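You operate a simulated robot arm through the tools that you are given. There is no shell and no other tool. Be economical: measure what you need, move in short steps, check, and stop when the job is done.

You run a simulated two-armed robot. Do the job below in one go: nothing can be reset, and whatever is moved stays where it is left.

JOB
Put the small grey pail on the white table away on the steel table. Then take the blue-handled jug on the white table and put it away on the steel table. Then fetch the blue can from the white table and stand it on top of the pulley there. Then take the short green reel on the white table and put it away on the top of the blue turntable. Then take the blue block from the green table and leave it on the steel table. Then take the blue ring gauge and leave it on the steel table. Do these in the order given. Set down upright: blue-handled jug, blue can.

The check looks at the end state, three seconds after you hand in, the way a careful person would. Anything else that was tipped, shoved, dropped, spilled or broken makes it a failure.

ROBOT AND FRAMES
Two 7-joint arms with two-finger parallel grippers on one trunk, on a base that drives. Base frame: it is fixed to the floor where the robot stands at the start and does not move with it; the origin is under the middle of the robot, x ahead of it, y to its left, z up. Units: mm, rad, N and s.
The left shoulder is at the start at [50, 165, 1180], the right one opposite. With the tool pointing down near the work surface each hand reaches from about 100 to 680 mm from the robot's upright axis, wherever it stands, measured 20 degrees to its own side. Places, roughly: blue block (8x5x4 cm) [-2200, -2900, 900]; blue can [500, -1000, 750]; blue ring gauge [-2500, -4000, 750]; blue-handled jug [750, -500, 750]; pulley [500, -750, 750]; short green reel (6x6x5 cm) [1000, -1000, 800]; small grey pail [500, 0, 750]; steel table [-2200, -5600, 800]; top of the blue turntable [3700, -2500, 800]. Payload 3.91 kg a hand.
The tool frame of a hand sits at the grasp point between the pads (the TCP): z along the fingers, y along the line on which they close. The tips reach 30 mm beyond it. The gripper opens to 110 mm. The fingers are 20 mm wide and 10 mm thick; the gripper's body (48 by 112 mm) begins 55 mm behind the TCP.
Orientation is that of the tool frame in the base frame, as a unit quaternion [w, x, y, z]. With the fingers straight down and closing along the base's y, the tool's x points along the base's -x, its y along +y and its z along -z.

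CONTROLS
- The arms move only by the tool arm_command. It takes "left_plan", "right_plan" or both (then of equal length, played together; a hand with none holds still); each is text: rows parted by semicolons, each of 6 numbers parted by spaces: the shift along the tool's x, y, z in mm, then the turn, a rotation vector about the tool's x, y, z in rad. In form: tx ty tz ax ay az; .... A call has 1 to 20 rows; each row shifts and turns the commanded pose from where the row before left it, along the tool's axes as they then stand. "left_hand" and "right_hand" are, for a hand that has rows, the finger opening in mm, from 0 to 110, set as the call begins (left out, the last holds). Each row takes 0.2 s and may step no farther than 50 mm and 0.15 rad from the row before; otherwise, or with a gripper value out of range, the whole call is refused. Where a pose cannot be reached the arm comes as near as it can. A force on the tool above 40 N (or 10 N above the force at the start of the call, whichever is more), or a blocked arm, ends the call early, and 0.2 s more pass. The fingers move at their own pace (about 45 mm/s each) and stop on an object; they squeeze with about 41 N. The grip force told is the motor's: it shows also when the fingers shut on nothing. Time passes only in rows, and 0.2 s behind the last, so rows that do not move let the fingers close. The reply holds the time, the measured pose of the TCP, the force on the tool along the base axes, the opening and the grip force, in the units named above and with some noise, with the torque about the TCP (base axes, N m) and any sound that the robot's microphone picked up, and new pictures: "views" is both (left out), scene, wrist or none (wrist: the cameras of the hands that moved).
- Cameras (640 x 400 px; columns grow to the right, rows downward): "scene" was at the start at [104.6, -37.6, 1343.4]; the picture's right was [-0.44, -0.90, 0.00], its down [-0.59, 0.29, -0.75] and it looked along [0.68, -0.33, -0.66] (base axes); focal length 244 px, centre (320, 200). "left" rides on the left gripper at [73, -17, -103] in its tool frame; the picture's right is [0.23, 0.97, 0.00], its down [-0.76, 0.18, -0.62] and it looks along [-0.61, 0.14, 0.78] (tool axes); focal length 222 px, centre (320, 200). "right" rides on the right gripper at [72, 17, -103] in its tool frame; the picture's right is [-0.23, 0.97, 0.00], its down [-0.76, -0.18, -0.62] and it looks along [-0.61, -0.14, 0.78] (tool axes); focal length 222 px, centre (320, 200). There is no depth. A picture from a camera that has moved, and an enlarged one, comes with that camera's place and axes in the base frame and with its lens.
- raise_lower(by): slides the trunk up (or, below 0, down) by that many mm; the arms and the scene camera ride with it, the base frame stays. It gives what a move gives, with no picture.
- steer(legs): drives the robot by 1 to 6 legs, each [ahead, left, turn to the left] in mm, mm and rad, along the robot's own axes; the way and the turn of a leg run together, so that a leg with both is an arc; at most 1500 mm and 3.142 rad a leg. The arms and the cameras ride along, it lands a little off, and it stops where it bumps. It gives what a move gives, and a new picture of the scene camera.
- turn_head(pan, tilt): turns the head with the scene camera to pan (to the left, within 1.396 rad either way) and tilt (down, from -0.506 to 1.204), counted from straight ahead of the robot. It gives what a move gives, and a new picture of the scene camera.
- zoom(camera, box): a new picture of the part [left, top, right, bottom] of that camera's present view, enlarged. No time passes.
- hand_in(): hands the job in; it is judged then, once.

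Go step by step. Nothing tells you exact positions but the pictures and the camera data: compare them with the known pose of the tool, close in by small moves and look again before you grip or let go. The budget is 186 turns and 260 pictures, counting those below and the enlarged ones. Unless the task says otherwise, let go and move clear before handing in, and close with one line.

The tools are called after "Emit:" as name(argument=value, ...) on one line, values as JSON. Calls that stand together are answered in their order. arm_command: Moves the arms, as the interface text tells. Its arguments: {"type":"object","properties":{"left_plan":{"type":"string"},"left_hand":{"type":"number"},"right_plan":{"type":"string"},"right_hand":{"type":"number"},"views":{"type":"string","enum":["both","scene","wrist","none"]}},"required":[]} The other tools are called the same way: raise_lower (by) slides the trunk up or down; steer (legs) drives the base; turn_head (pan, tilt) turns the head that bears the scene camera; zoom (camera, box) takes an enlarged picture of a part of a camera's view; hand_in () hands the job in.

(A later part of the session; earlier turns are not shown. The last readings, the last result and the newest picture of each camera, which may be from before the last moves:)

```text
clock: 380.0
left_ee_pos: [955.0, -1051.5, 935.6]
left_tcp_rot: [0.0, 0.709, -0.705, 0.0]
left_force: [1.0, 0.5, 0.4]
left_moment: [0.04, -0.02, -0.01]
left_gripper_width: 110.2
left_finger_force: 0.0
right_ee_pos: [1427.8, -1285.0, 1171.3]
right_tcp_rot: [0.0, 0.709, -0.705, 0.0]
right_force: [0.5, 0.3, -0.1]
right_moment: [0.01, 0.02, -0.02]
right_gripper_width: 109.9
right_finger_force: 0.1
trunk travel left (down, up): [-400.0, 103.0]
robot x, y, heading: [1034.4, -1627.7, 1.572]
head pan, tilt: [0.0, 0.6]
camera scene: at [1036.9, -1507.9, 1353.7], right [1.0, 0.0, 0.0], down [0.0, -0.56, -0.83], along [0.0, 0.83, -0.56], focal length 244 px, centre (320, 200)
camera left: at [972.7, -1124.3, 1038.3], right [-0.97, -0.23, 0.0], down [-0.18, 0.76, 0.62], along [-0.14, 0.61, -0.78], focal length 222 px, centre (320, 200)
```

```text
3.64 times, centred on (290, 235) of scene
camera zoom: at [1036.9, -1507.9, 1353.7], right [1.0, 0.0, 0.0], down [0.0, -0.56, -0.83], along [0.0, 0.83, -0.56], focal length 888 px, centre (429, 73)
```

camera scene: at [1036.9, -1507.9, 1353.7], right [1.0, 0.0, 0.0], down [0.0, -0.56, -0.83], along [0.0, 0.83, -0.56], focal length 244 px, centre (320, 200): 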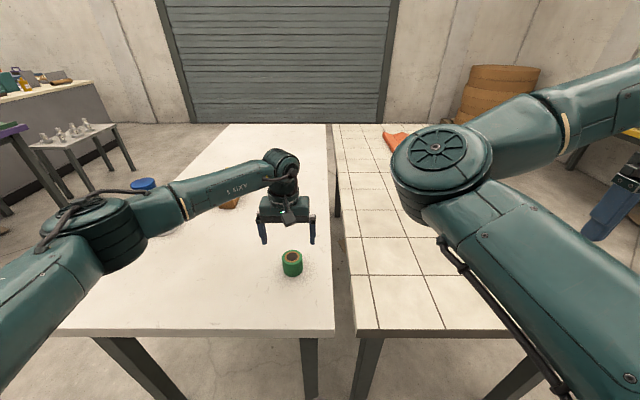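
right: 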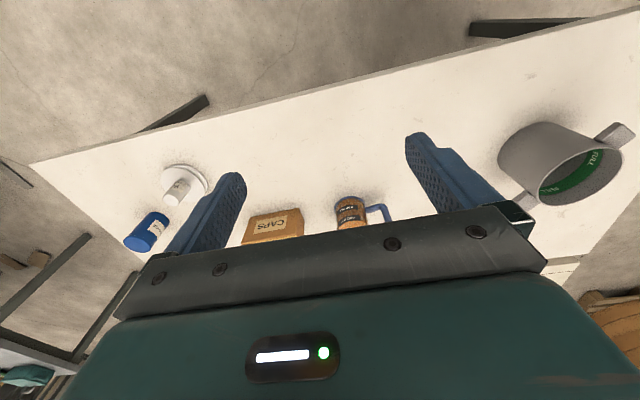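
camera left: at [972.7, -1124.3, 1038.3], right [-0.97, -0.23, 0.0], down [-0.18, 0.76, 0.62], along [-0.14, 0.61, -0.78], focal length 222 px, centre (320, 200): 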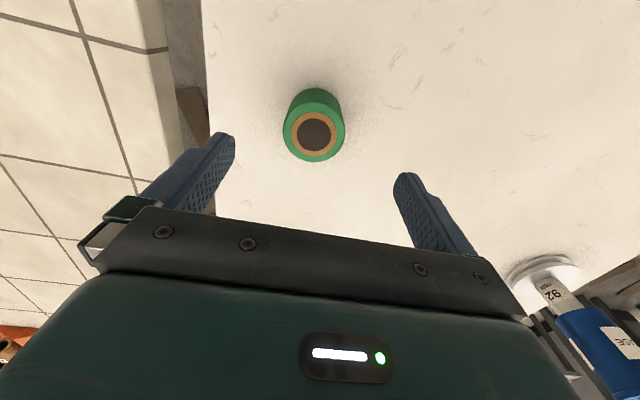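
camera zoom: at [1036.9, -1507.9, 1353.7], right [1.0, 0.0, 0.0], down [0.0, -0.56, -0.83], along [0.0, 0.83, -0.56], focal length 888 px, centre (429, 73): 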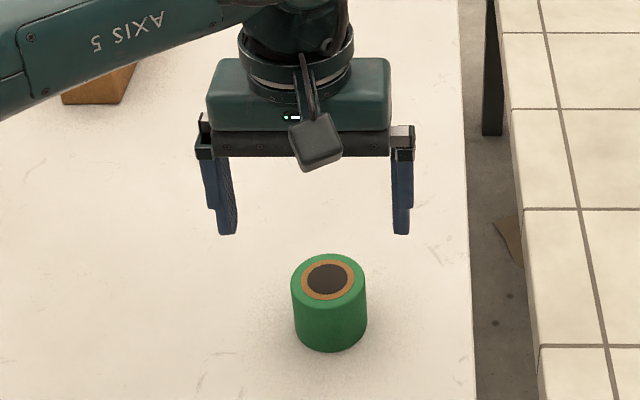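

Aligned within a few millimetres. Trimming and descending so the fingertips stop about 9 mm above the table.

Emit:
arm_command(left_plan="-2 -6 30 0 0 0; 0 0 30 0 0 0; 0 0 20 0 0 0; 0 0 8 0 0 0; 0 0 0 0 0 0", views="both")

Emit:
zoom(camera="scene", box=[230, 180, 350, 290])

```text
clock: 381.2
left_ee_pos: [962.9, -1050.9, 847.6]
left_tcp_rot: [-0.001, 0.709, -0.705, 0.001]
left_force: [0.1, 0.4, 0.2]
left_moment: [0.0, 0.02, 0.0]
left_gripper_width: 110.0
left_finger_force: 0.0
right_ee_pos: [1427.5, -1283.7, 1172.8]
right_tcp_rot: [-0.001, 0.708, -0.706, -0.001]
right_force: [0.7, 0.1, -0.1]
right_moment: [0.01, 0.01, 0.02]
right_gripper_width: 110.0
right_finger_force: 0.1
trunk travel left (down, up): [-400.0, 103.0]
robot x, y, heading: [1039.4, -1626.8, 1.57]
head pan, tilt: [0.0, 0.6]
camera scene: at [1036.9, -1507.9, 1353.7], right [1.0, 0.0, 0.0], down [0.0, -0.56, -0.83], along [0.0, 0.83, -0.56], focal length 244 px, centre (320, 200)
camera left: at [979.9, -1123.0, 950.7], right [-0.97, -0.23, 0.0], down [-0.18, 0.76, 0.62], along [-0.14, 0.61, -0.78], focal length 222 px, centre (320, 200)
```

scene: 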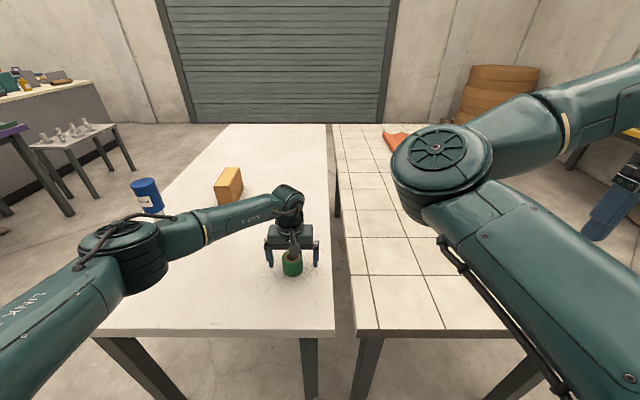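
left: 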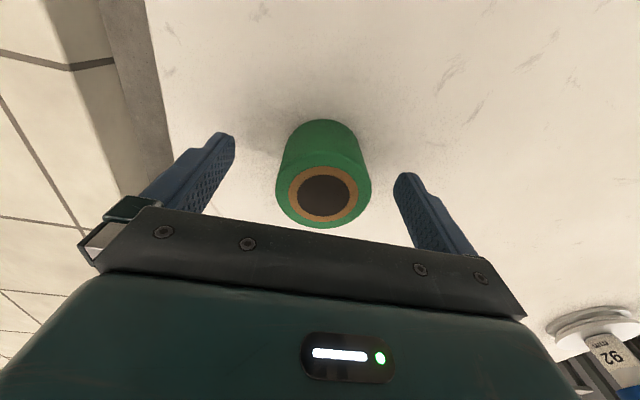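

```text
3.64 times, centred on (290, 235) of scene
camera zoom: at [1036.9, -1507.9, 1353.7], right [1.0, 0.0, 0.0], down [0.0, -0.56, -0.83], along [0.0, 0.83, -0.56], focal length 888 px, centre (429, 73)
```

zoom: 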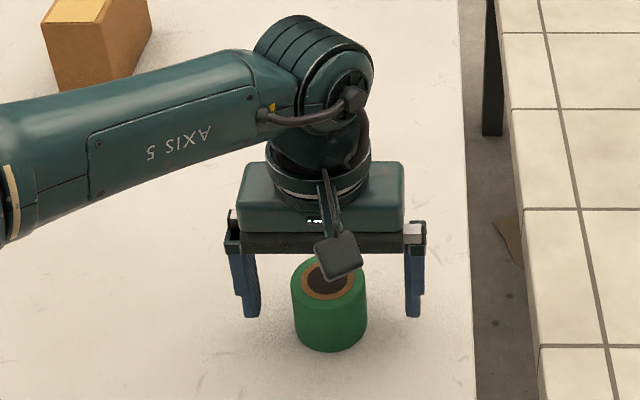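

The reel is centred. Closing and lifting.

Emit:
arm_command(left_plan="0 0 0 0 0 0; 0 0 0 0 0 0; 0 0 0 0 0 0; 0 0 0 0 0 0; 0 0 0 0 0 0; 0 0 0 0 0 0", left_hand=0, views="none")

Emit:
arm_command(left_plan="0 0 -10 0 0 0; 0 0 -30 0 0 0; 0 0 -40 0 0 0; 0 0 -40 0 0 0; 0 0 -40 0 0 0; 0 0 -40 0 0 0; 30 0 -30 0 0 0; 40 0 0 0 0 0; 40 0 0 0 0 0; 0 0 0 0 0 0", views="both")

```text
clock: 382.6
left_ee_pos: [962.4, -1051.3, 847.7]
left_tcp_rot: [0.0, 0.709, -0.705, 0.0]
left_force: [0.8, -0.3, 0.2]
left_moment: [0.03, 0.02, 0.0]
left_gripper_width: 54.4
left_finger_force: 41.5
right_ee_pos: [1427.4, -1286.4, 1172.2]
right_tcp_rot: [-0.002, 0.708, -0.706, 0.0]
right_force: [1.3, -0.2, -0.4]
right_moment: [0.03, 0.02, 0.01]
right_gripper_width: 110.1
right_finger_force: 0.0
trunk travel left (down, up): [-400.0, 103.0]
robot x, y, heading: [1038.0, -1622.9, 1.577]
head pan, tilt: [0.0, 0.6]
```

```text
clock: 384.8
left_ee_pos: [962.6, -1164.0, 1076.4]
left_tcp_rot: [-0.001, 0.709, -0.705, 0.001]
left_force: [0.1, 0.5, -1.4]
left_moment: [0.0, -0.03, 0.04]
left_gripper_width: 54.6
left_finger_force: 41.1
right_ee_pos: [1428.8, -1284.3, 1172.5]
right_tcp_rot: [-0.001, 0.708, -0.706, -0.001]
right_force: [-0.2, 0.1, -0.4]
right_moment: [-0.02, 0.01, 0.03]
right_gripper_width: 110.0
right_finger_force: 0.1
trunk travel left (down, up): [-400.0, 103.0]
robot x, y, heading: [1039.3, -1624.5, 1.577]
head pan, tilt: [0.0, 0.6]
camera scene: at [1037.0, -1507.7, 1353.6], right [1.0, 0.0, 0.0], down [0.0, -0.57, -0.82], along [0.0, 0.82, -0.57], focal length 244 px, centre (320, 200)
camera left: at [980.6, -1234.9, 1179.0], right [-0.97, -0.23, 0.0], down [-0.18, 0.76, 0.62], along [-0.14, 0.61, -0.78], focal length 222 px, centre (320, 200)
```

scene: 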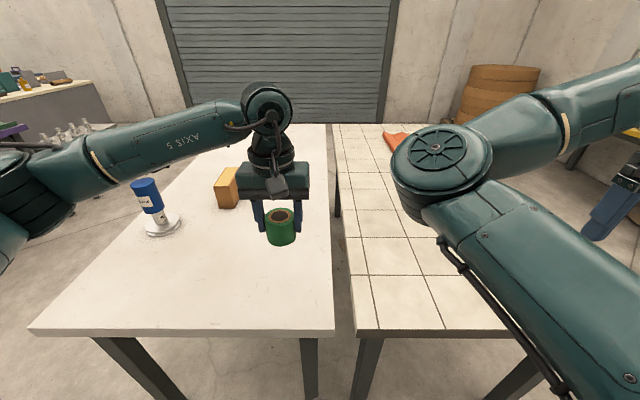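
left: 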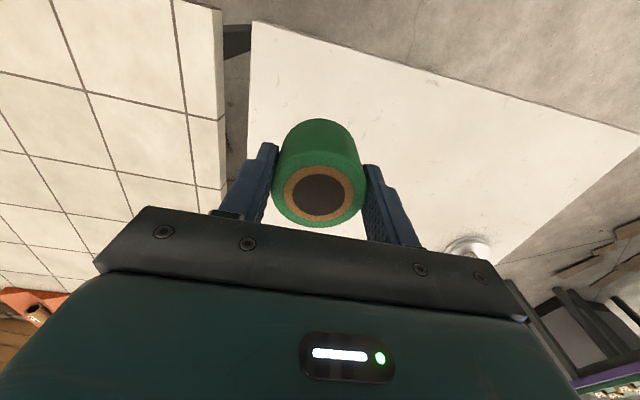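

The reel is held. Backing off, turning right to face the wall table, and approaching the turntable.

Emit:
steer(legs=[[-250, 0, 0], [0, 0, -1.577], [1000, -300, 0]])

Emit:
zoom(camera="scene", box=[200, 60, 520, 260])

```text
clock: 395.2
left_ee_pos: [2465.2, -2079.0, 1076.1]
left_tcp_rot: [0.0, -0.013, 1.0, 0.0]
left_force: [0.4, 0.3, -0.7]
left_moment: [-0.02, 0.05, 0.02]
left_gripper_width: 54.3
left_finger_force: 41.1
right_ee_pos: [2352.8, -2546.5, 1172.1]
right_tcp_rot: [0.001, -0.011, 1.0, 0.001]
right_force: [1.2, -0.3, 1.0]
right_moment: [0.02, 0.01, 0.01]
right_gripper_width: 110.1
right_finger_force: 0.1
trunk travel left (down, up): [-400.0, 103.0]
robot x, y, heading: [2007.9, -2167.2, 0.028]
head pan, tilt: [0.0, 0.6]
camera scene: at [2123.4, -2160.8, 1353.6], right [0.02, -1.0, 0.0], down [-0.57, -0.01, -0.82], along [0.82, 0.02, -0.57], focal length 244 px, centre (320, 200)
```

scene: 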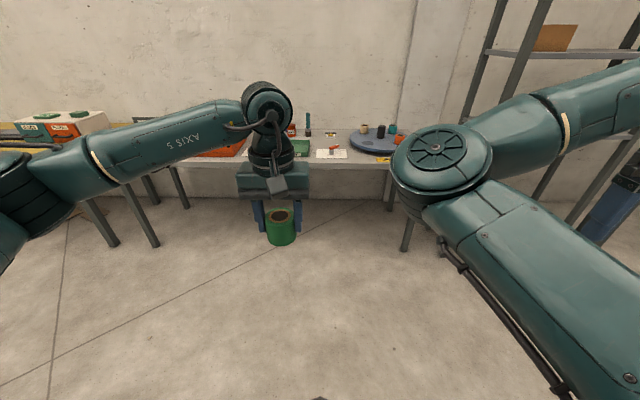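

```text
2.00 times, centred on (360, 160) of scene
camera zoom: at [2123.4, -2160.8, 1353.6], right [0.02, -1.0, 0.0], down [-0.57, -0.01, -0.82], along [0.82, 0.02, -0.57], focal length 488 px, centre (240, 280)
```

zoom: 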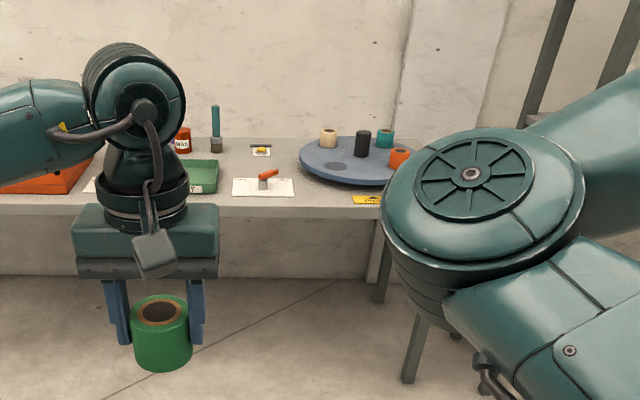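

The blue turntable on the wall table already holds beige, black, teal and orange reels, with a free near-left part. I'll drive up to the table.

Emit:
steer(legs=[[740, -320, -0.028]])

Emit:
zoom(camera="scene", box=[180, 90, 460, 290])

```text
clock: 399.4
left_ee_pos: [3181.4, -2409.5, 1075.3]
left_tcp_rot: [0.0, 0.0, 1.0, 0.0]
left_force: [-0.4, 0.0, -0.1]
left_moment: [-0.01, 0.02, 0.02]
left_gripper_width: 54.2
left_finger_force: 40.6
right_ee_pos: [3057.3, -2872.0, 1172.2]
right_tcp_rot: [0.001, 0.001, 1.0, -0.001]
right_force: [0.2, 0.1, 0.5]
right_moment: [-0.02, 0.02, 0.02]
right_gripper_width: 110.2
right_finger_force: 0.0
trunk travel left (down, up): [-400.0, 103.0]
robot x, y, heading: [2716.5, -2481.2, -0.007]
head pan, tilt: [0.0, 0.6]
camera scene: at [2836.4, -2482.1, 1353.6], right [0.0, -1.0, 0.0], down [-0.57, 0.0, -0.82], along [0.82, 0.0, -0.57], focal length 244 px, centre (320, 200)
```

scene: 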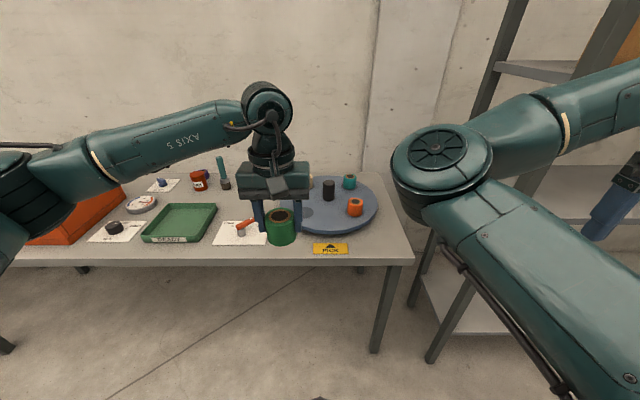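

```text
2.00 times, centred on (320, 190) of scene
camera zoom: at [2836.4, -2482.1, 1353.6], right [0.0, -1.0, 0.0], down [-0.57, 0.0, -0.82], along [0.82, 0.0, -0.57], focal length 488 px, centre (320, 220)
```

zoom: 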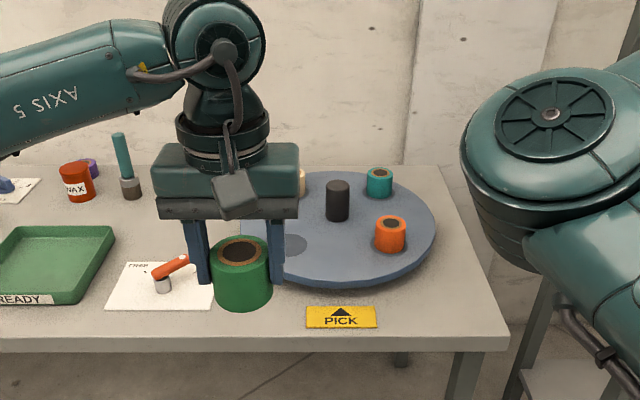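

The turntable's centre is about [3572, -2513] with an empty marked spot at about [3490, -2436]. Moving closer by 200 mm.

Emit:
steer(legs=[[200, 0, 0.007]])

Emit:
arm_command(left_plan="-25 -10 -20 0 0 0; 0 0 0 0 0 0", views="both")

Emit:
zoom(camera="scene", box=[230, 160, 430, 310])

```text
clock: 401.1
left_ee_pos: [3383.6, -2406.8, 1074.9]
left_tcp_rot: [0.0, -0.003, 1.0, -0.001]
left_force: [0.9, -0.5, -0.4]
left_moment: [0.0, 0.03, 0.0]
left_gripper_width: 54.3
left_finger_force: 41.0
right_ee_pos: [3261.5, -2870.3, 1171.6]
right_tcp_rot: [0.001, 0.0, 1.0, 0.0]
right_force: [-0.1, -0.3, -0.5]
right_moment: [-0.01, 0.03, 0.0]
right_gripper_width: 110.1
right_finger_force: 0.1
trunk travel left (down, up): [-400.0, 103.0]
robot x, y, heading: [2918.9, -2481.8, -0.0]
head pan, tilt: [0.0, 0.6]
camera scene: at [3038.9, -2481.3, 1353.6], right [0.0, -1.0, 0.0], down [-0.57, 0.0, -0.82], along [0.82, 0.0, -0.57], focal length 244 px, centre (320, 200)
```

scene: 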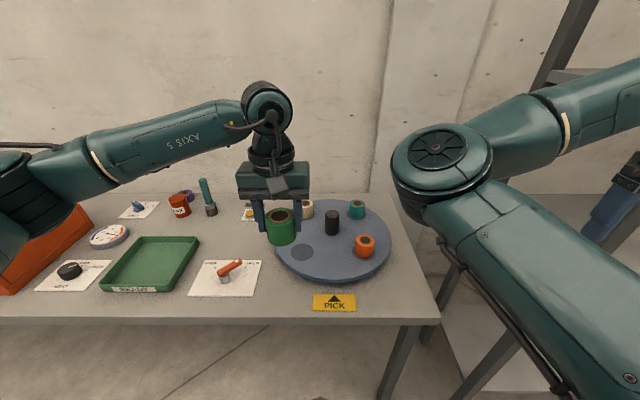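

```text
clock: 401.7
left_ee_pos: [3408.0, -2416.3, 1093.2]
left_tcp_rot: [0.0, -0.003, 1.0, -0.001]
left_force: [0.3, 0.1, -0.3]
left_moment: [0.0, 0.01, 0.04]
left_gripper_width: 54.3
left_finger_force: 41.3
right_ee_pos: [3260.5, -2870.4, 1171.2]
right_tcp_rot: [0.001, 0.0, 1.0, 0.001]
right_force: [1.1, 0.1, 0.4]
right_moment: [0.01, -0.01, -0.04]
right_gripper_width: 109.9
right_finger_force: 0.1
trunk travel left (down, up): [-400.0, 103.0]
robot x, y, heading: [2919.7, -2480.9, 0.005]
head pan, tilt: [0.0, 0.6]
camera scene: at [3037.9, -2480.9, 1353.7], right [0.0, -1.0, 0.0], down [-0.56, 0.0, -0.83], along [0.83, 0.0, -0.56], focal length 244 px, centre (320, 200)
camera left: at [3335.3, -2432.6, 1196.6], right [-0.23, 0.97, 0.0], down [0.76, 0.18, 0.62], along [0.61, 0.14, -0.78], focal length 222 px, centre (320, 200)
```

scene: 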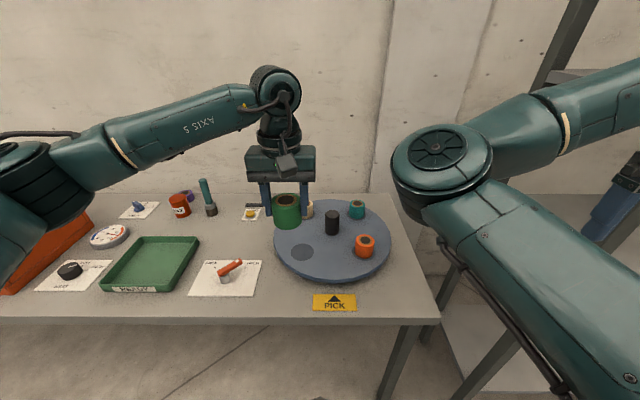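
left: 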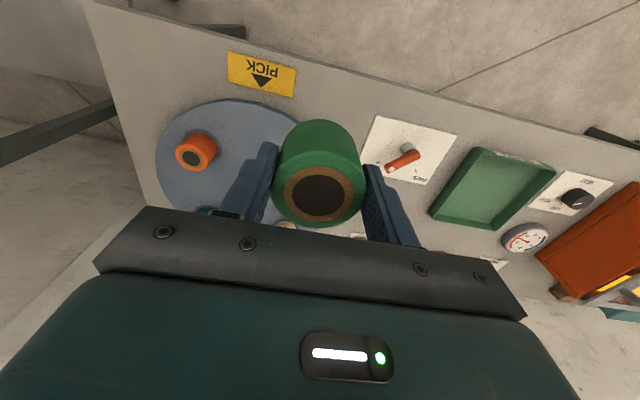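

```text
2.67 times, centred on (330, 235) of scene
camera zoom: at [3037.9, -2480.9, 1353.7], right [0.0, -1.0, 0.0], down [-0.56, 0.0, -0.83], along [0.83, 0.0, -0.56], focal length 651 px, centre (293, 107)
```

zoom: 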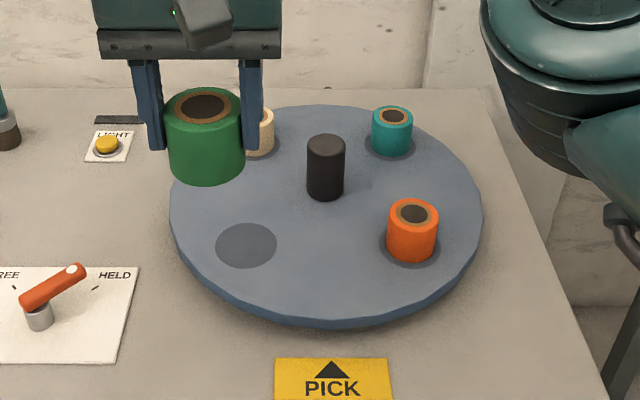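

A lever by the turntable reads FREE/HELD and a marked empty spot is front-left. I'll move the hand aside to see that spot with the wrist camera and get its height.

Emit:
arm_command(left_plan="0 40 0 0 0 0; 0 40 0 0 0 0; 0 40 0 0 0 0; 0 0 0 0 0 0", views="wrist")

Emit:
zoom(camera="scene", box=[170, 180, 410, 330])

```text
clock: 402.7
left_ee_pos: [3404.6, -2298.4, 1097.3]
left_tcp_rot: [0.0, -0.002, 1.0, 0.0]
left_force: [-0.2, 0.0, -0.9]
left_moment: [0.0, 0.03, 0.0]
left_gripper_width: 54.5
left_finger_force: 41.3
right_ee_pos: [3261.0, -2872.2, 1172.4]
right_tcp_rot: [0.001, -0.001, 1.0, 0.0]
right_force: [-0.7, -0.4, -0.1]
right_moment: [0.03, 0.01, 0.03]
right_gripper_width: 109.8
right_finger_force: 0.1
trunk travel left (down, up): [-400.0, 103.0]
robot x, y, heading: [2921.2, -2481.1, 0.004]
head pan, tilt: [0.0, 0.6]
camera left: at [3332.4, -2315.0, 1200.6], right [-0.23, 0.97, 0.0], down [0.76, 0.18, 0.62], along [0.61, 0.14, -0.78], focal length 222 px, centre (320, 200)
```

left: 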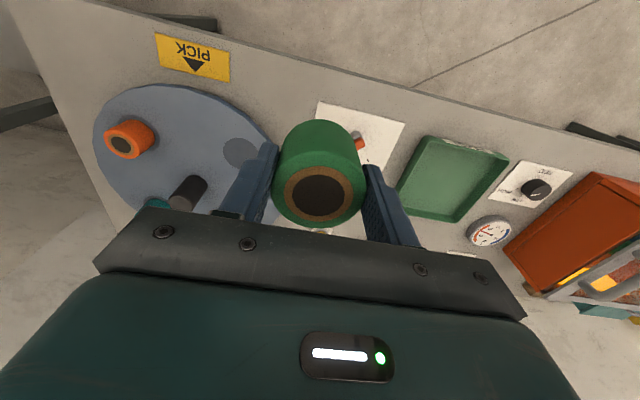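

```text
2.67 times, centred on (290, 255) of scene
camera zoom: at [3038.2, -2481.8, 1353.7], right [0.0, -1.0, 0.0], down [-0.57, 0.0, -0.82], along [0.82, 0.0, -0.57], focal length 651 px, centre (400, 53)
```

zoom: 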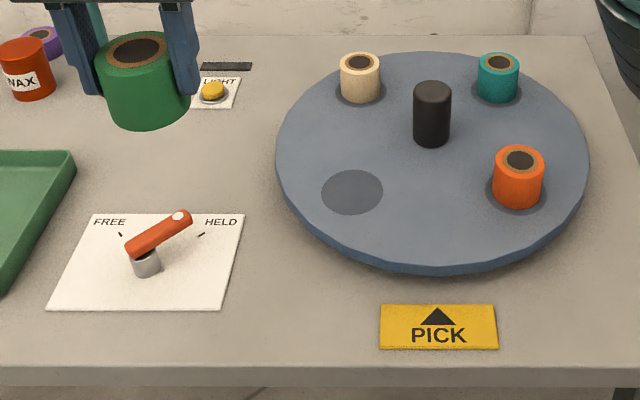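

The free spot resolves to about [3573, -2427] with the disc top at z ≈ 785. I'll edge the base forward and move the reel above that spot.

Emit:
steer(legs=[[60, 0, 0]])

Emit:
arm_command(left_plan="-30 -32 20 0 0 0; -30 -32 25 0 0 0; -30 -32 30 0 0 0; -18 -33 30 0 0 0; 0 0 35 0 0 0; 0 0 0 0 0 0", views="both")

Emit:
zoom(camera="scene", box=[230, 180, 430, 330])

```text
clock: 403.6
left_ee_pos: [3464.3, -2298.7, 1097.1]
left_tcp_rot: [-0.001, -0.003, 1.0, -0.001]
left_force: [0.2, -0.1, -1.8]
left_moment: [0.02, 0.05, 0.0]
left_gripper_width: 54.3
left_finger_force: 41.1
right_ee_pos: [3321.4, -2871.1, 1173.0]
right_tcp_rot: [0.001, 0.0, 1.0, 0.0]
right_force: [0.3, -0.2, 0.4]
right_moment: [0.0, 0.02, 0.01]
right_gripper_width: 110.1
right_finger_force: 0.0
trunk travel left (down, up): [-400.0, 103.0]
robot x, y, heading: [2982.0, -2480.8, 0.005]
head pan, tilt: [0.0, 0.6]
camera scene: at [3097.8, -2481.2, 1353.5], right [0.0, -1.0, 0.0], down [-0.57, 0.0, -0.82], along [0.82, 0.0, -0.57], focal length 244 px, centre (320, 200)
```

scene: 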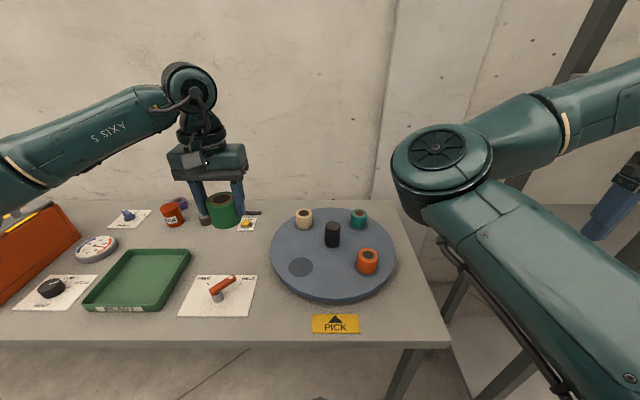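

```text
refused: row 2 steps farther than a row can; nothing moved
```

```text
2.67 times, centred on (330, 255) of scene
camera zoom: at [3097.8, -2481.2, 1353.5], right [0.0, -1.0, 0.0], down [-0.57, 0.0, -0.82], along [0.82, 0.0, -0.57], focal length 651 px, centre (293, 53)
```

zoom: 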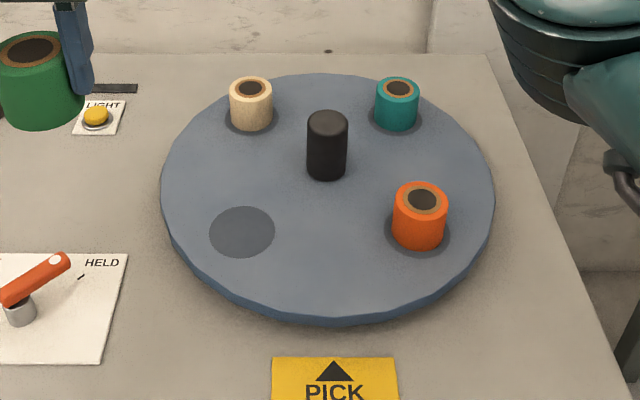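

Emit:
arm_command(left_plan="-27 -32 10 0 0 0; -27 -32 20 0 0 0; -27 -32 20 0 0 0; -28 -31 20 0 0 0; 0 0 40 0 0 0; 0 0 0 0 0 0", views="both")

Emit:
zoom(camera="scene", box=[230, 180, 430, 330])

```text
clock: 405.0
left_ee_pos: [3575.6, -2426.3, 986.0]
left_tcp_rot: [0.0, -0.001, 1.0, 0.0]
left_force: [0.2, 0.2, -0.9]
left_moment: [0.01, 0.0, -0.01]
left_gripper_width: 54.4
left_finger_force: 40.9
right_ee_pos: [3319.5, -2871.3, 1172.8]
right_tcp_rot: [0.0, -0.001, 1.0, 0.0]
right_force: [0.4, -0.7, -0.2]
right_moment: [-0.03, -0.04, 0.04]
right_gripper_width: 110.0
right_finger_force: 0.1
trunk travel left (down, up): [-400.0, 103.0]
robot x, y, heading: [2977.8, -2482.1, -0.002]
head pan, tilt: [0.0, 0.6]
camera scene: at [3096.5, -2481.5, 1353.7], right [0.0, -1.0, 0.0], down [-0.56, 0.0, -0.83], along [0.83, 0.0, -0.56], focal length 244 px, centre (320, 200)
camera left: at [3503.1, -2443.1, 1089.3], right [-0.23, 0.97, 0.0], down [0.76, 0.18, 0.62], along [0.61, 0.14, -0.78], focal length 222 px, centre (320, 200)
```

scene: 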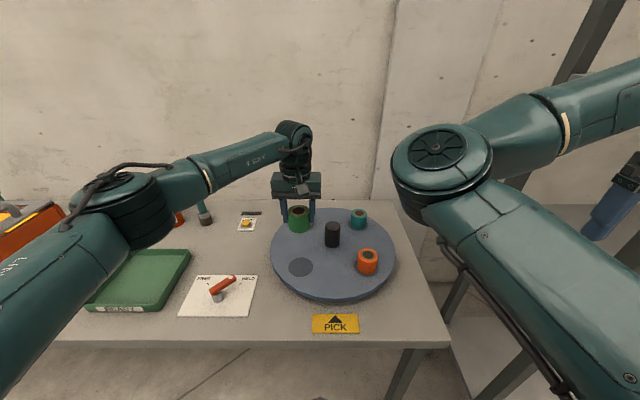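
left: 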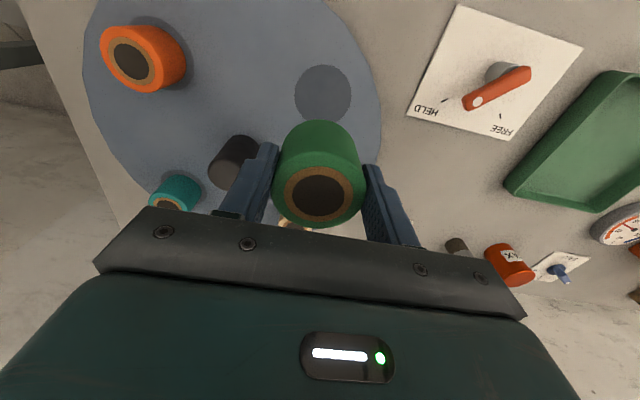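

```text
2.67 times, centred on (330, 255) of scene
camera zoom: at [3096.5, -2481.5, 1353.7], right [0.0, -1.0, 0.0], down [-0.56, 0.0, -0.83], along [0.83, 0.0, -0.56], focal length 651 px, centre (293, 53)
```

zoom: 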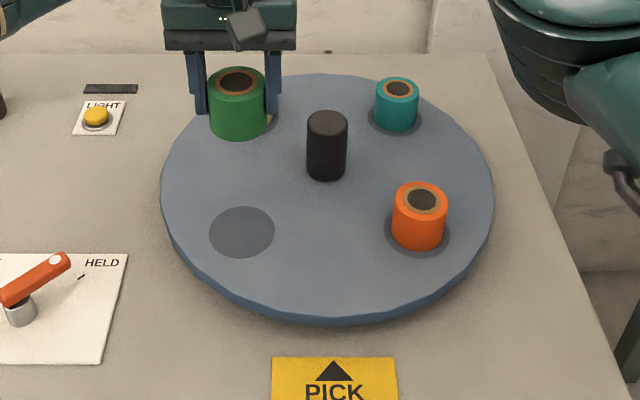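

The spot resolves to [3572, -2425]. Lowering towards it.

Emit:
arm_command(left_plan="3 1 30 0 0 0; 0 0 40 0 0 0; 0 0 40 0 0 0; 0 0 25 0 0 0; 0 0 0 0 0 0", views="wrist")

Emit:
zoom(camera="scene", box=[230, 180, 430, 330])

```text
clock: 406.2
left_ee_pos: [3569.2, -2420.5, 852.6]
left_tcp_rot: [0.001, -0.002, 1.0, 0.0]
left_force: [-0.3, -0.2, -1.0]
left_moment: [-0.03, -0.01, 0.0]
left_gripper_width: 54.6
left_finger_force: 41.3
right_ee_pos: [3319.4, -2871.1, 1171.6]
right_tcp_rot: [0.001, 0.0, 1.0, 0.001]
right_force: [-1.1, 0.6, -0.6]
right_moment: [0.01, -0.02, 0.02]
right_gripper_width: 110.1
right_finger_force: 0.0
trunk travel left (down, up): [-400.0, 103.0]
robot x, y, heading: [2975.2, -2484.7, 0.005]
head pan, tilt: [0.0, 0.6]
camera left: at [3498.0, -2437.0, 956.0], right [-0.23, 0.97, 0.0], down [0.76, 0.18, 0.62], along [0.61, 0.14, -0.78], focal length 222 px, centre (320, 200)
```

left: 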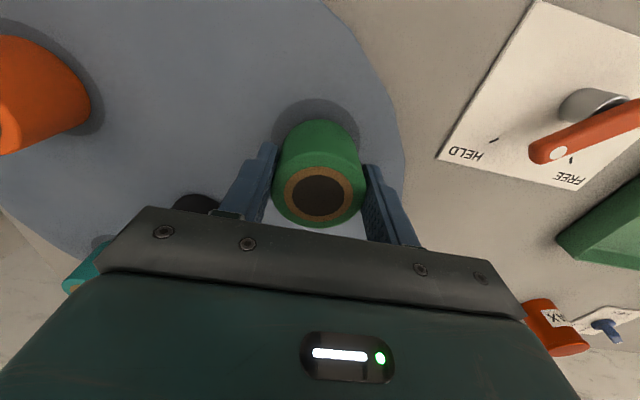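

```text
2.67 times, centred on (330, 255) of scene
camera zoom: at [3096.6, -2481.2, 1353.7], right [0.0, -1.0, 0.0], down [-0.56, 0.0, -0.83], along [0.83, 0.0, -0.56], focal length 651 px, centre (293, 53)
```

zoom: 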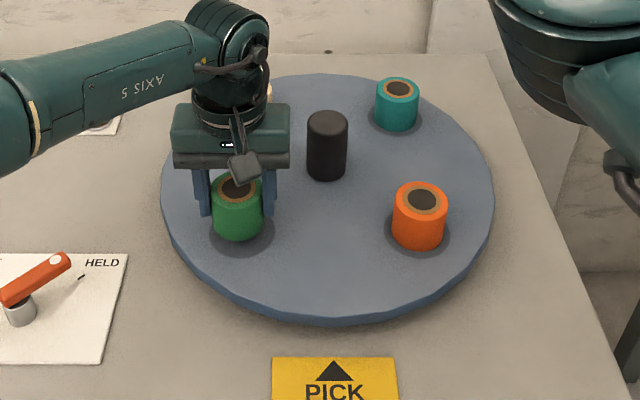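

Nearly down, just above the marked spot. Trimming and creeping to contact.

Emit:
arm_command(left_plan="-2 -4 10 0 0 0; 0 0 6 0 0 0; 0 0 3 0 0 0; 0 0 0 0 0 0", views="none")

Emit:
zoom(camera="scene", box=[240, 220, 340, 290])

```text
clock: 407.2
left_ee_pos: [3571.5, -2427.5, 837.2]
left_tcp_rot: [0.002, -0.003, 1.0, -0.001]
left_force: [-1.7, 2.0, 15.1]
left_moment: [0.25, 0.17, -0.02]
left_gripper_width: 54.3
left_finger_force: 41.5
right_ee_pos: [3316.8, -2871.5, 1172.7]
right_tcp_rot: [0.002, -0.001, 1.0, -0.001]
right_force: [0.4, -0.4, -0.2]
right_moment: [-0.02, 0.01, 0.01]
right_gripper_width: 110.1
right_finger_force: 0.1
trunk travel left (down, up): [-400.0, 103.0]
robot x, y, heading: [2979.3, -2482.8, 0.003]
head pan, tilt: [0.0, 0.6]
```

```text
5.71 times, centred on (290, 255) of scene
camera zoom: at [3094.9, -2481.2, 1354.1], right [0.0, -1.0, 0.0], down [-0.56, 0.0, -0.83], along [0.83, 0.0, -0.56], focal length 1395 px, centre (491, -114)
```

zoom: 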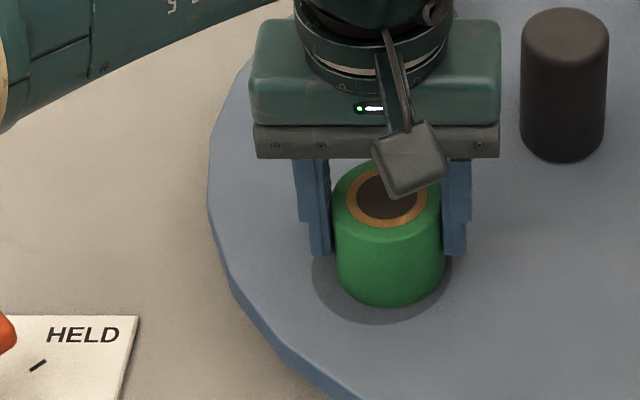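

Contact with the disc. The reel is a few mm towards the back of the marked spot; I'll lift, nudge it forward 6 mm, and set it down.

Emit:
arm_command(left_plan="0 0 -8 0 0 0; 6 0 0 0 0 0; 0 0 4 0 0 0; 0 0 1 0 0 0; 0 0 0 0 0 0", views="none")

```text
clock: 408.4
left_ee_pos: [3565.5, -2429.5, 838.0]
left_tcp_rot: [0.001, -0.003, 1.0, -0.001]
left_force: [-0.2, 0.0, -1.0]
left_moment: [0.03, -0.01, 0.01]
left_gripper_width: 54.5
left_finger_force: 40.8
right_ee_pos: [3318.7, -2871.2, 1171.3]
right_tcp_rot: [0.0, 0.001, 1.0, 0.0]
right_force: [-0.3, -0.4, 0.4]
right_moment: [0.01, -0.02, 0.01]
right_gripper_width: 110.1
right_finger_force: 0.1
trunk travel left (down, up): [-400.0, 103.0]
robot x, y, heading: [2978.5, -2482.5, 0.003]
head pan, tilt: [0.0, 0.6]
```

Emit:
arm_command(left_plan="0 0 2 0 0 0; 0 0 1 0 0 0; 0 0 0 0 0 0", views="none")

```text
clock: 409.2
left_ee_pos: [3565.9, -2429.6, 836.4]
left_tcp_rot: [0.002, -0.003, 1.0, 0.0]
left_force: [0.6, 1.3, 14.6]
left_moment: [0.18, 0.12, -0.03]
left_gripper_width: 54.3
left_finger_force: 41.1
right_ee_pos: [3317.5, -2871.4, 1172.9]
right_tcp_rot: [0.001, 0.0, 1.0, 0.0]
right_force: [-0.2, -0.7, -0.6]
right_moment: [0.0, 0.0, -0.01]
right_gripper_width: 110.0
right_finger_force: 0.1
trunk travel left (down, up): [-400.0, 103.0]
robot x, y, heading: [2980.5, -2476.2, 0.003]
head pan, tilt: [0.0, 0.6]
```

The reel rests on the disc. Releasing and rising.

Emit:
arm_command(left_plan="0 0 -1 0 0 0; 0 0 0 0 0 0; 0 0 0 0 0 0; 0 0 -15 0 0 0; 0 0 -35 0 0 0; 0 0 -40 0 0 0; 0 0 -40 0 0 0; 0 0 -40 0 0 0; 0 0 -40 0 0 0; 40 0 0 0 0 0; 40 0 0 0 0 0; 40 0 0 0 0 0", left_hand=90, views="scene")

Emit:
zoom(camera="scene", box=[230, 180, 430, 330])

```text
clock: 411.8
left_ee_pos: [3445.3, -2425.5, 1046.7]
left_tcp_rot: [0.0, -0.003, 1.0, -0.002]
left_force: [-1.1, 0.6, -0.2]
left_moment: [0.03, -0.03, 0.03]
left_gripper_width: 90.1
left_finger_force: 0.0
right_ee_pos: [3319.3, -2870.5, 1172.8]
right_tcp_rot: [0.001, -0.001, 1.0, 0.0]
right_force: [-0.2, -0.5, -0.2]
right_moment: [-0.01, -0.04, -0.02]
right_gripper_width: 110.0
right_finger_force: 0.0
trunk travel left (down, up): [-400.0, 103.0]
robot x, y, heading: [2979.2, -2482.9, 0.002]
head pan, tilt: [0.0, 0.6]
camera scene: at [3096.2, -2480.9, 1353.8], right [0.0, -1.0, 0.0], down [-0.56, 0.0, -0.83], along [0.83, 0.0, -0.56], focal length 244 px, centre (320, 200)
```

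scene: 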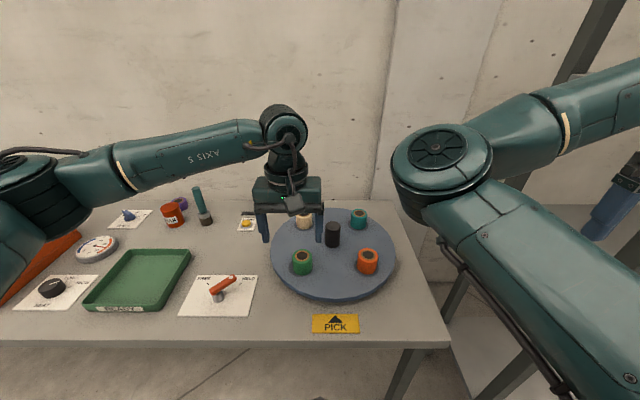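

```text
2.67 times, centred on (330, 255) of scene
camera zoom: at [3096.2, -2480.9, 1353.8], right [0.0, -1.0, 0.0], down [-0.56, 0.0, -0.83], along [0.83, 0.0, -0.56], focal length 651 px, centre (293, 53)
```

zoom: 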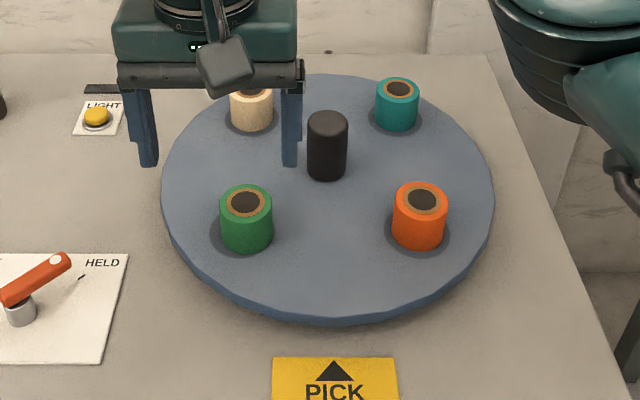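

The green reel stands on the turntable. Next the blue block: I'll reverse back west along the corridor to the north end of the green table.

Emit:
steer(legs=[[-1000, 300, 0], [-1000, 300, 0], [-1400, 0, 0]])

```text
clock: 428.8
left_ee_pos: [30.0, -1832.2, 1044.7]
left_tcp_rot: [0.0, -0.012, 1.0, 0.0]
left_force: [0.0, -0.1, -0.5]
left_moment: [-0.01, 0.0, 0.0]
left_gripper_width: 89.9
left_finger_force: 0.0
right_ee_pos: [-87.6, -2279.2, 1173.3]
right_tcp_rot: [0.001, -0.01, 1.0, -0.001]
right_force: [-0.3, 0.1, 0.4]
right_moment: [-0.01, 0.03, 0.01]
right_gripper_width: 109.8
right_finger_force: 0.1
trunk travel left (down, up): [-400.0, 103.0]
robot x, y, heading: [-439.2, -1896.5, 0.026]
head pan, tilt: [0.0, 0.6]
camera scene: at [-318.1, -1894.4, 1353.7], right [0.02, -1.0, 0.0], down [-0.56, -0.01, -0.83], along [0.82, 0.02, -0.56], focal length 244 px, centre (320, 200)
```

scene: 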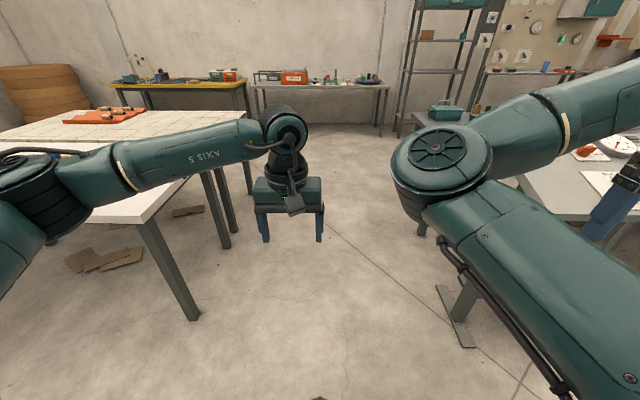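

Continuing west, then turning right to face the green table's north end.

Emit:
steer(legs=[[-850, 0, -0.026], [-830, 0, 0], [0, 0, -1.57]])

Emit:
zoom(camera="scene", box=[230, 100, 470, 300])

```text
clock: 441.1
left_ee_pos: [-2059.7, -2346.7, 1045.4]
left_tcp_rot: [-0.001, 0.721, 0.693, 0.0]
left_force: [-0.2, -0.6, 0.6]
left_moment: [-0.02, 0.0, -0.01]
left_gripper_width: 90.1
left_finger_force: 0.1
right_ee_pos: [-2498.6, -2200.7, 1170.6]
right_tcp_rot: [0.0, 0.723, 0.691, -0.001]
right_force: [-0.3, -0.3, 0.2]
right_moment: [-0.02, 0.0, -0.03]
right_gripper_width: 110.0
right_finger_force: 0.0
trunk travel left (down, up): [-400.0, 103.0]
robot x, y, heading: [-2095.6, -1877.7, -1.612]
head pan, tilt: [0.0, 0.6]
camera scene: at [-2099.0, -1997.1, 1353.7], right [-1.0, 0.04, 0.0], down [0.02, 0.56, -0.83], along [-0.03, -0.82, -0.56], focal length 244 px, centre (320, 200)
```

scene: 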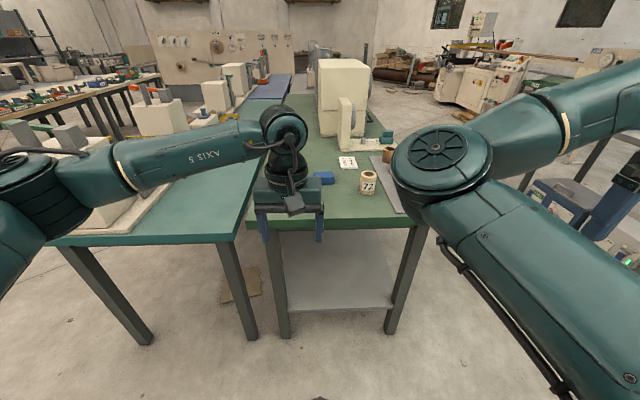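

```text
2.00 times, centred on (350, 200) of scene
camera zoom: at [-2099.0, -1997.1, 1353.7], right [-1.0, 0.04, 0.0], down [0.02, 0.56, -0.83], along [-0.03, -0.82, -0.56], focal length 488 px, centre (260, 200)
```

zoom: 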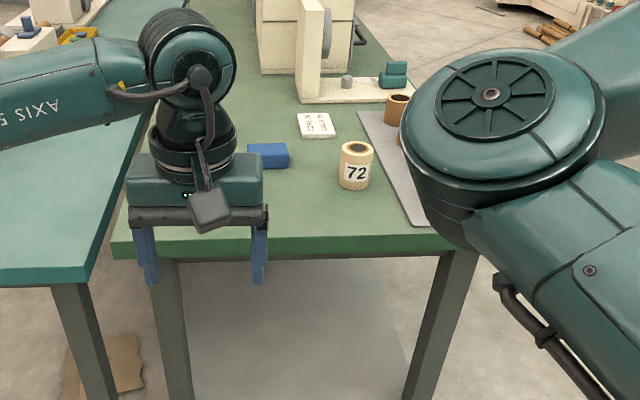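

The blue block lies at about [-2150, -2950], some 290 mm in from the green table's end. Driving up to it.

Emit:
steer(legs=[[455, -105, 0.042]])

Emit:
arm_command(left_plan="0 0 0 0 0 0", left_hand=90, views="wrist")

```text
clock: 443.9
left_ee_pos: [-2157.0, -2802.2, 1045.3]
left_tcp_rot: [0.0, 0.708, 0.706, 0.0]
left_force: [0.3, -0.4, -0.5]
left_moment: [0.02, 0.02, 0.0]
left_gripper_width: 89.9
left_finger_force: 0.0
right_ee_pos: [-2601.7, -2673.5, 1170.7]
right_tcp_rot: [0.001, 0.709, 0.705, 0.0]
right_force: [0.4, 0.2, 0.4]
right_moment: [-0.01, 0.01, 0.02]
right_gripper_width: 110.1
right_finger_force: 0.0
trunk travel left (down, up): [-400.0, 103.0]
robot x, y, heading: [-2208.7, -2336.2, -1.575]
head pan, tilt: [0.0, 0.6]
camera scene: at [-2209.7, -2454.8, 1353.6], right [-1.0, 0.01, 0.0], down [0.0, 0.57, -0.82], along [0.0, -0.82, -0.57], focal length 244 px, centre (320, 200)
```

scene: 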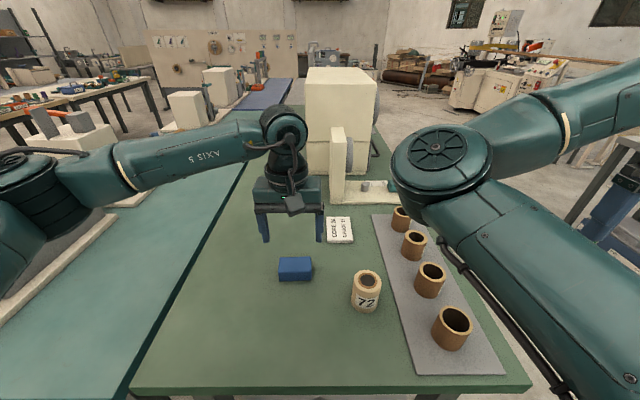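

```text
clock: 444.4
left_ee_pos: [-2157.5, -2801.6, 1045.6]
left_tcp_rot: [0.0, 0.708, 0.706, -0.001]
left_force: [0.1, 0.7, 0.3]
left_moment: [0.01, 0.01, -0.02]
left_gripper_width: 90.0
left_finger_force: 0.1
right_ee_pos: [-2601.9, -2671.9, 1173.1]
right_tcp_rot: [0.0, 0.709, 0.705, -0.001]
right_force: [-0.1, 0.3, -0.2]
right_moment: [0.0, 0.03, -0.03]
right_gripper_width: 109.8
right_finger_force: 0.0
trunk travel left (down, up): [-400.0, 103.0]
robot x, y, heading: [-2210.7, -2336.3, -1.579]
head pan, tilt: [0.0, 0.6]
camera left: at [-2174.2, -2729.5, 1148.5], right [0.97, 0.22, 0.0], down [0.18, -0.76, 0.62], along [0.14, -0.61, -0.78], focal length 222 px, centre (320, 200)
```

left: 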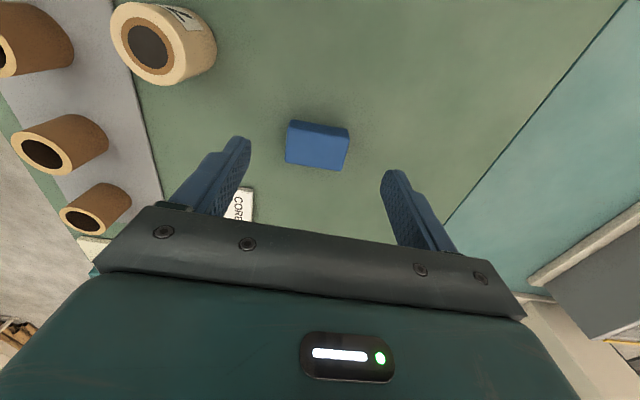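

The block is at about [-2146, -2876], long side along x, so the fingers as they stand can take it lengthwise. Moving above and lower.

Emit:
arm_command(left_plan="-30 5 30 0 0 0; -30 5 30 0 0 0; -14 1 30 0 0 0; 0 0 20 0 0 0; 0 0 0 0 0 0", left_hand=110, views="both")

```text
clock: 445.6
left_ee_pos: [-2146.8, -2877.2, 934.0]
left_tcp_rot: [0.0, 0.709, 0.705, -0.001]
left_force: [0.0, -0.2, 0.6]
left_moment: [0.0, 0.0, 0.03]
left_gripper_width: 109.6
left_finger_force: 0.0
right_ee_pos: [-2602.1, -2671.4, 1171.8]
right_tcp_rot: [0.001, 0.71, 0.704, 0.0]
right_force: [0.3, -0.2, 0.1]
right_moment: [-0.02, 0.0, -0.01]
right_gripper_width: 110.2
right_finger_force: 0.0
trunk travel left (down, up): [-400.0, 103.0]
robot x, y, heading: [-2210.2, -2332.9, -1.577]
head pan, tilt: [0.0, 0.6]
camera scene: at [-2209.6, -2454.3, 1353.7], right [-1.0, 0.01, 0.0], down [0.0, 0.56, -0.83], along [0.0, -0.83, -0.56], focal length 244 px, centre (320, 200)
camera left: at [-2162.5, -2804.2, 1038.0], right [0.97, 0.22, 0.0], down [0.18, -0.76, 0.62], along [0.14, -0.61, -0.78], focal length 222 px, centre (320, 200)
```

scene: 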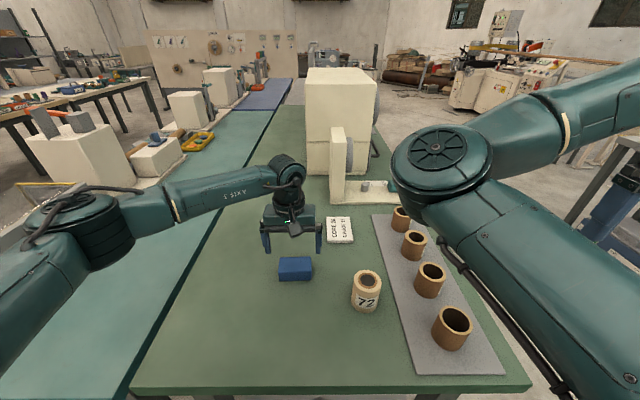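
left: 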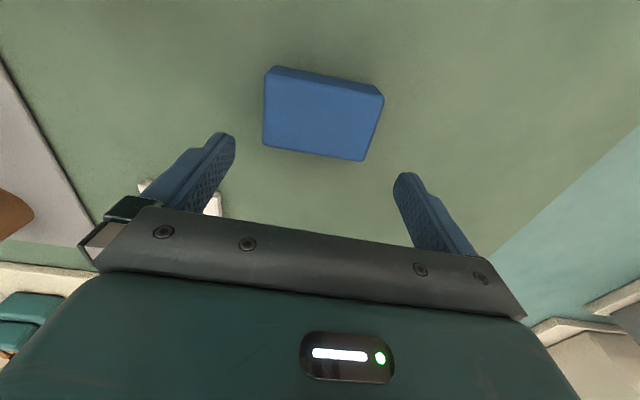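

From both views the block's top is really at z ≈ 887 (the green table is higher, about 847), with its centre at [-2150, -2857]. Correcting and descending with care.

Emit:
arm_command(left_plan="20 -3 0 0 0 0; 0 0 0 0 0 0", views="wrist")

```text
clock: 446.1
left_ee_pos: [-2148.6, -2857.8, 935.4]
left_tcp_rot: [-0.001, 0.708, 0.706, 0.001]
left_force: [0.4, 0.1, -0.5]
left_moment: [-0.02, 0.01, -0.02]
left_gripper_width: 110.2
left_finger_force: 0.1
right_ee_pos: [-2602.0, -2672.4, 1171.6]
right_tcp_rot: [0.0, 0.71, 0.704, -0.001]
right_force: [-0.9, 0.0, -0.9]
right_moment: [0.02, 0.03, 0.02]
right_gripper_width: 110.0
right_finger_force: 0.0
trunk travel left (down, up): [-400.0, 103.0]
robot x, y, heading: [-2211.6, -2341.3, -1.575]
head pan, tilt: [0.0, 0.6]
camera left: at [-2165.3, -2784.5, 1038.6], right [0.97, 0.22, 0.0], down [0.18, -0.76, 0.62], along [0.14, -0.61, -0.78], focal length 222 px, centre (320, 200)
```

left: 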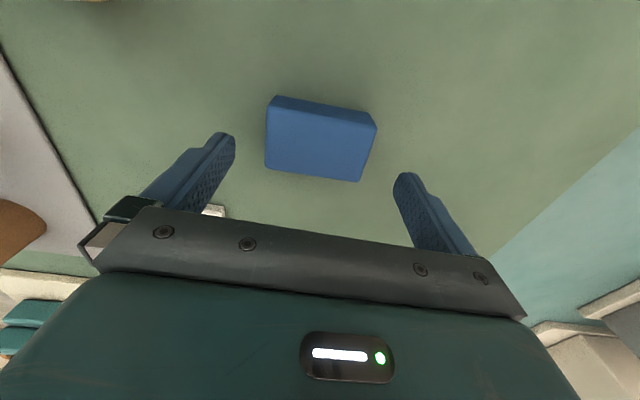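

Well placed. Descending to the grip.

Emit:
arm_command(left_plan="0 0 20 0 0 0; 0 0 15 0 0 0; 0 0 12 0 0 0; 0 0 0 0 0 0", views="wrist")

Emit:
zoom(camera="scene", box=[230, 190, 360, 300])

```text
clock: 447.1
left_ee_pos: [-2149.9, -2856.4, 887.8]
left_tcp_rot: [-0.001, 0.708, 0.706, -0.001]
left_force: [-0.8, -0.4, -0.2]
left_moment: [0.0, 0.01, 0.01]
left_gripper_width: 110.3
left_finger_force: 0.0
right_ee_pos: [-2602.3, -2671.2, 1172.1]
right_tcp_rot: [0.001, 0.71, 0.704, -0.001]
right_force: [0.3, 0.1, -0.1]
right_moment: [-0.01, 0.01, 0.0]
right_gripper_width: 110.0
right_finger_force: 0.0
trunk travel left (down, up): [-400.0, 103.0]
robot x, y, heading: [-2207.8, -2333.6, -1.577]
head pan, tilt: [0.0, 0.6]
camera left: at [-2166.5, -2783.7, 990.5], right [0.97, 0.22, 0.0], down [0.18, -0.76, 0.62], along [0.14, -0.61, -0.78], focal length 222 px, centre (320, 200)
```

left: 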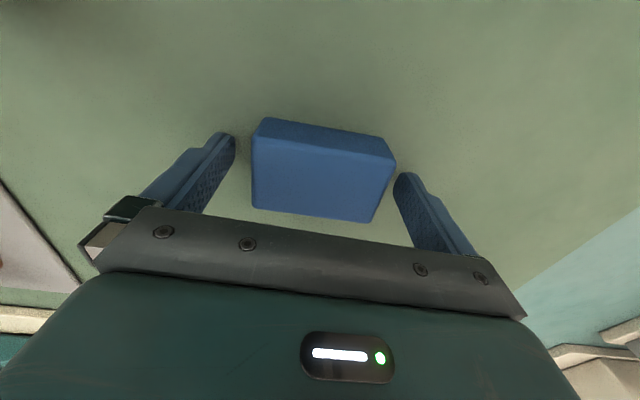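

```text
3.64 times, centred on (295, 245) of scene
camera zoom: at [-2209.6, -2454.3, 1353.7], right [-1.0, 0.01, 0.0], down [0.0, 0.56, -0.83], along [0.0, -0.83, -0.56], focal length 888 px, centre (411, 36)
```

zoom: 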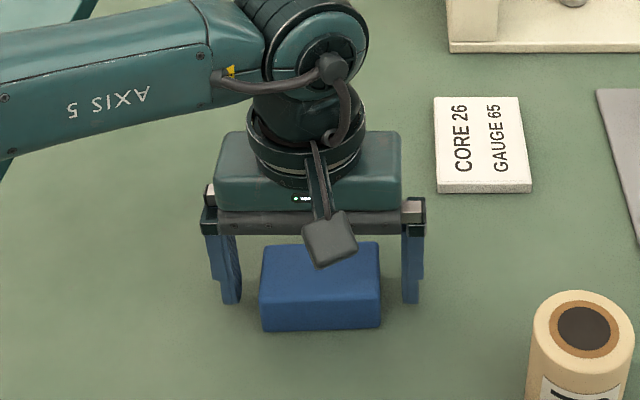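

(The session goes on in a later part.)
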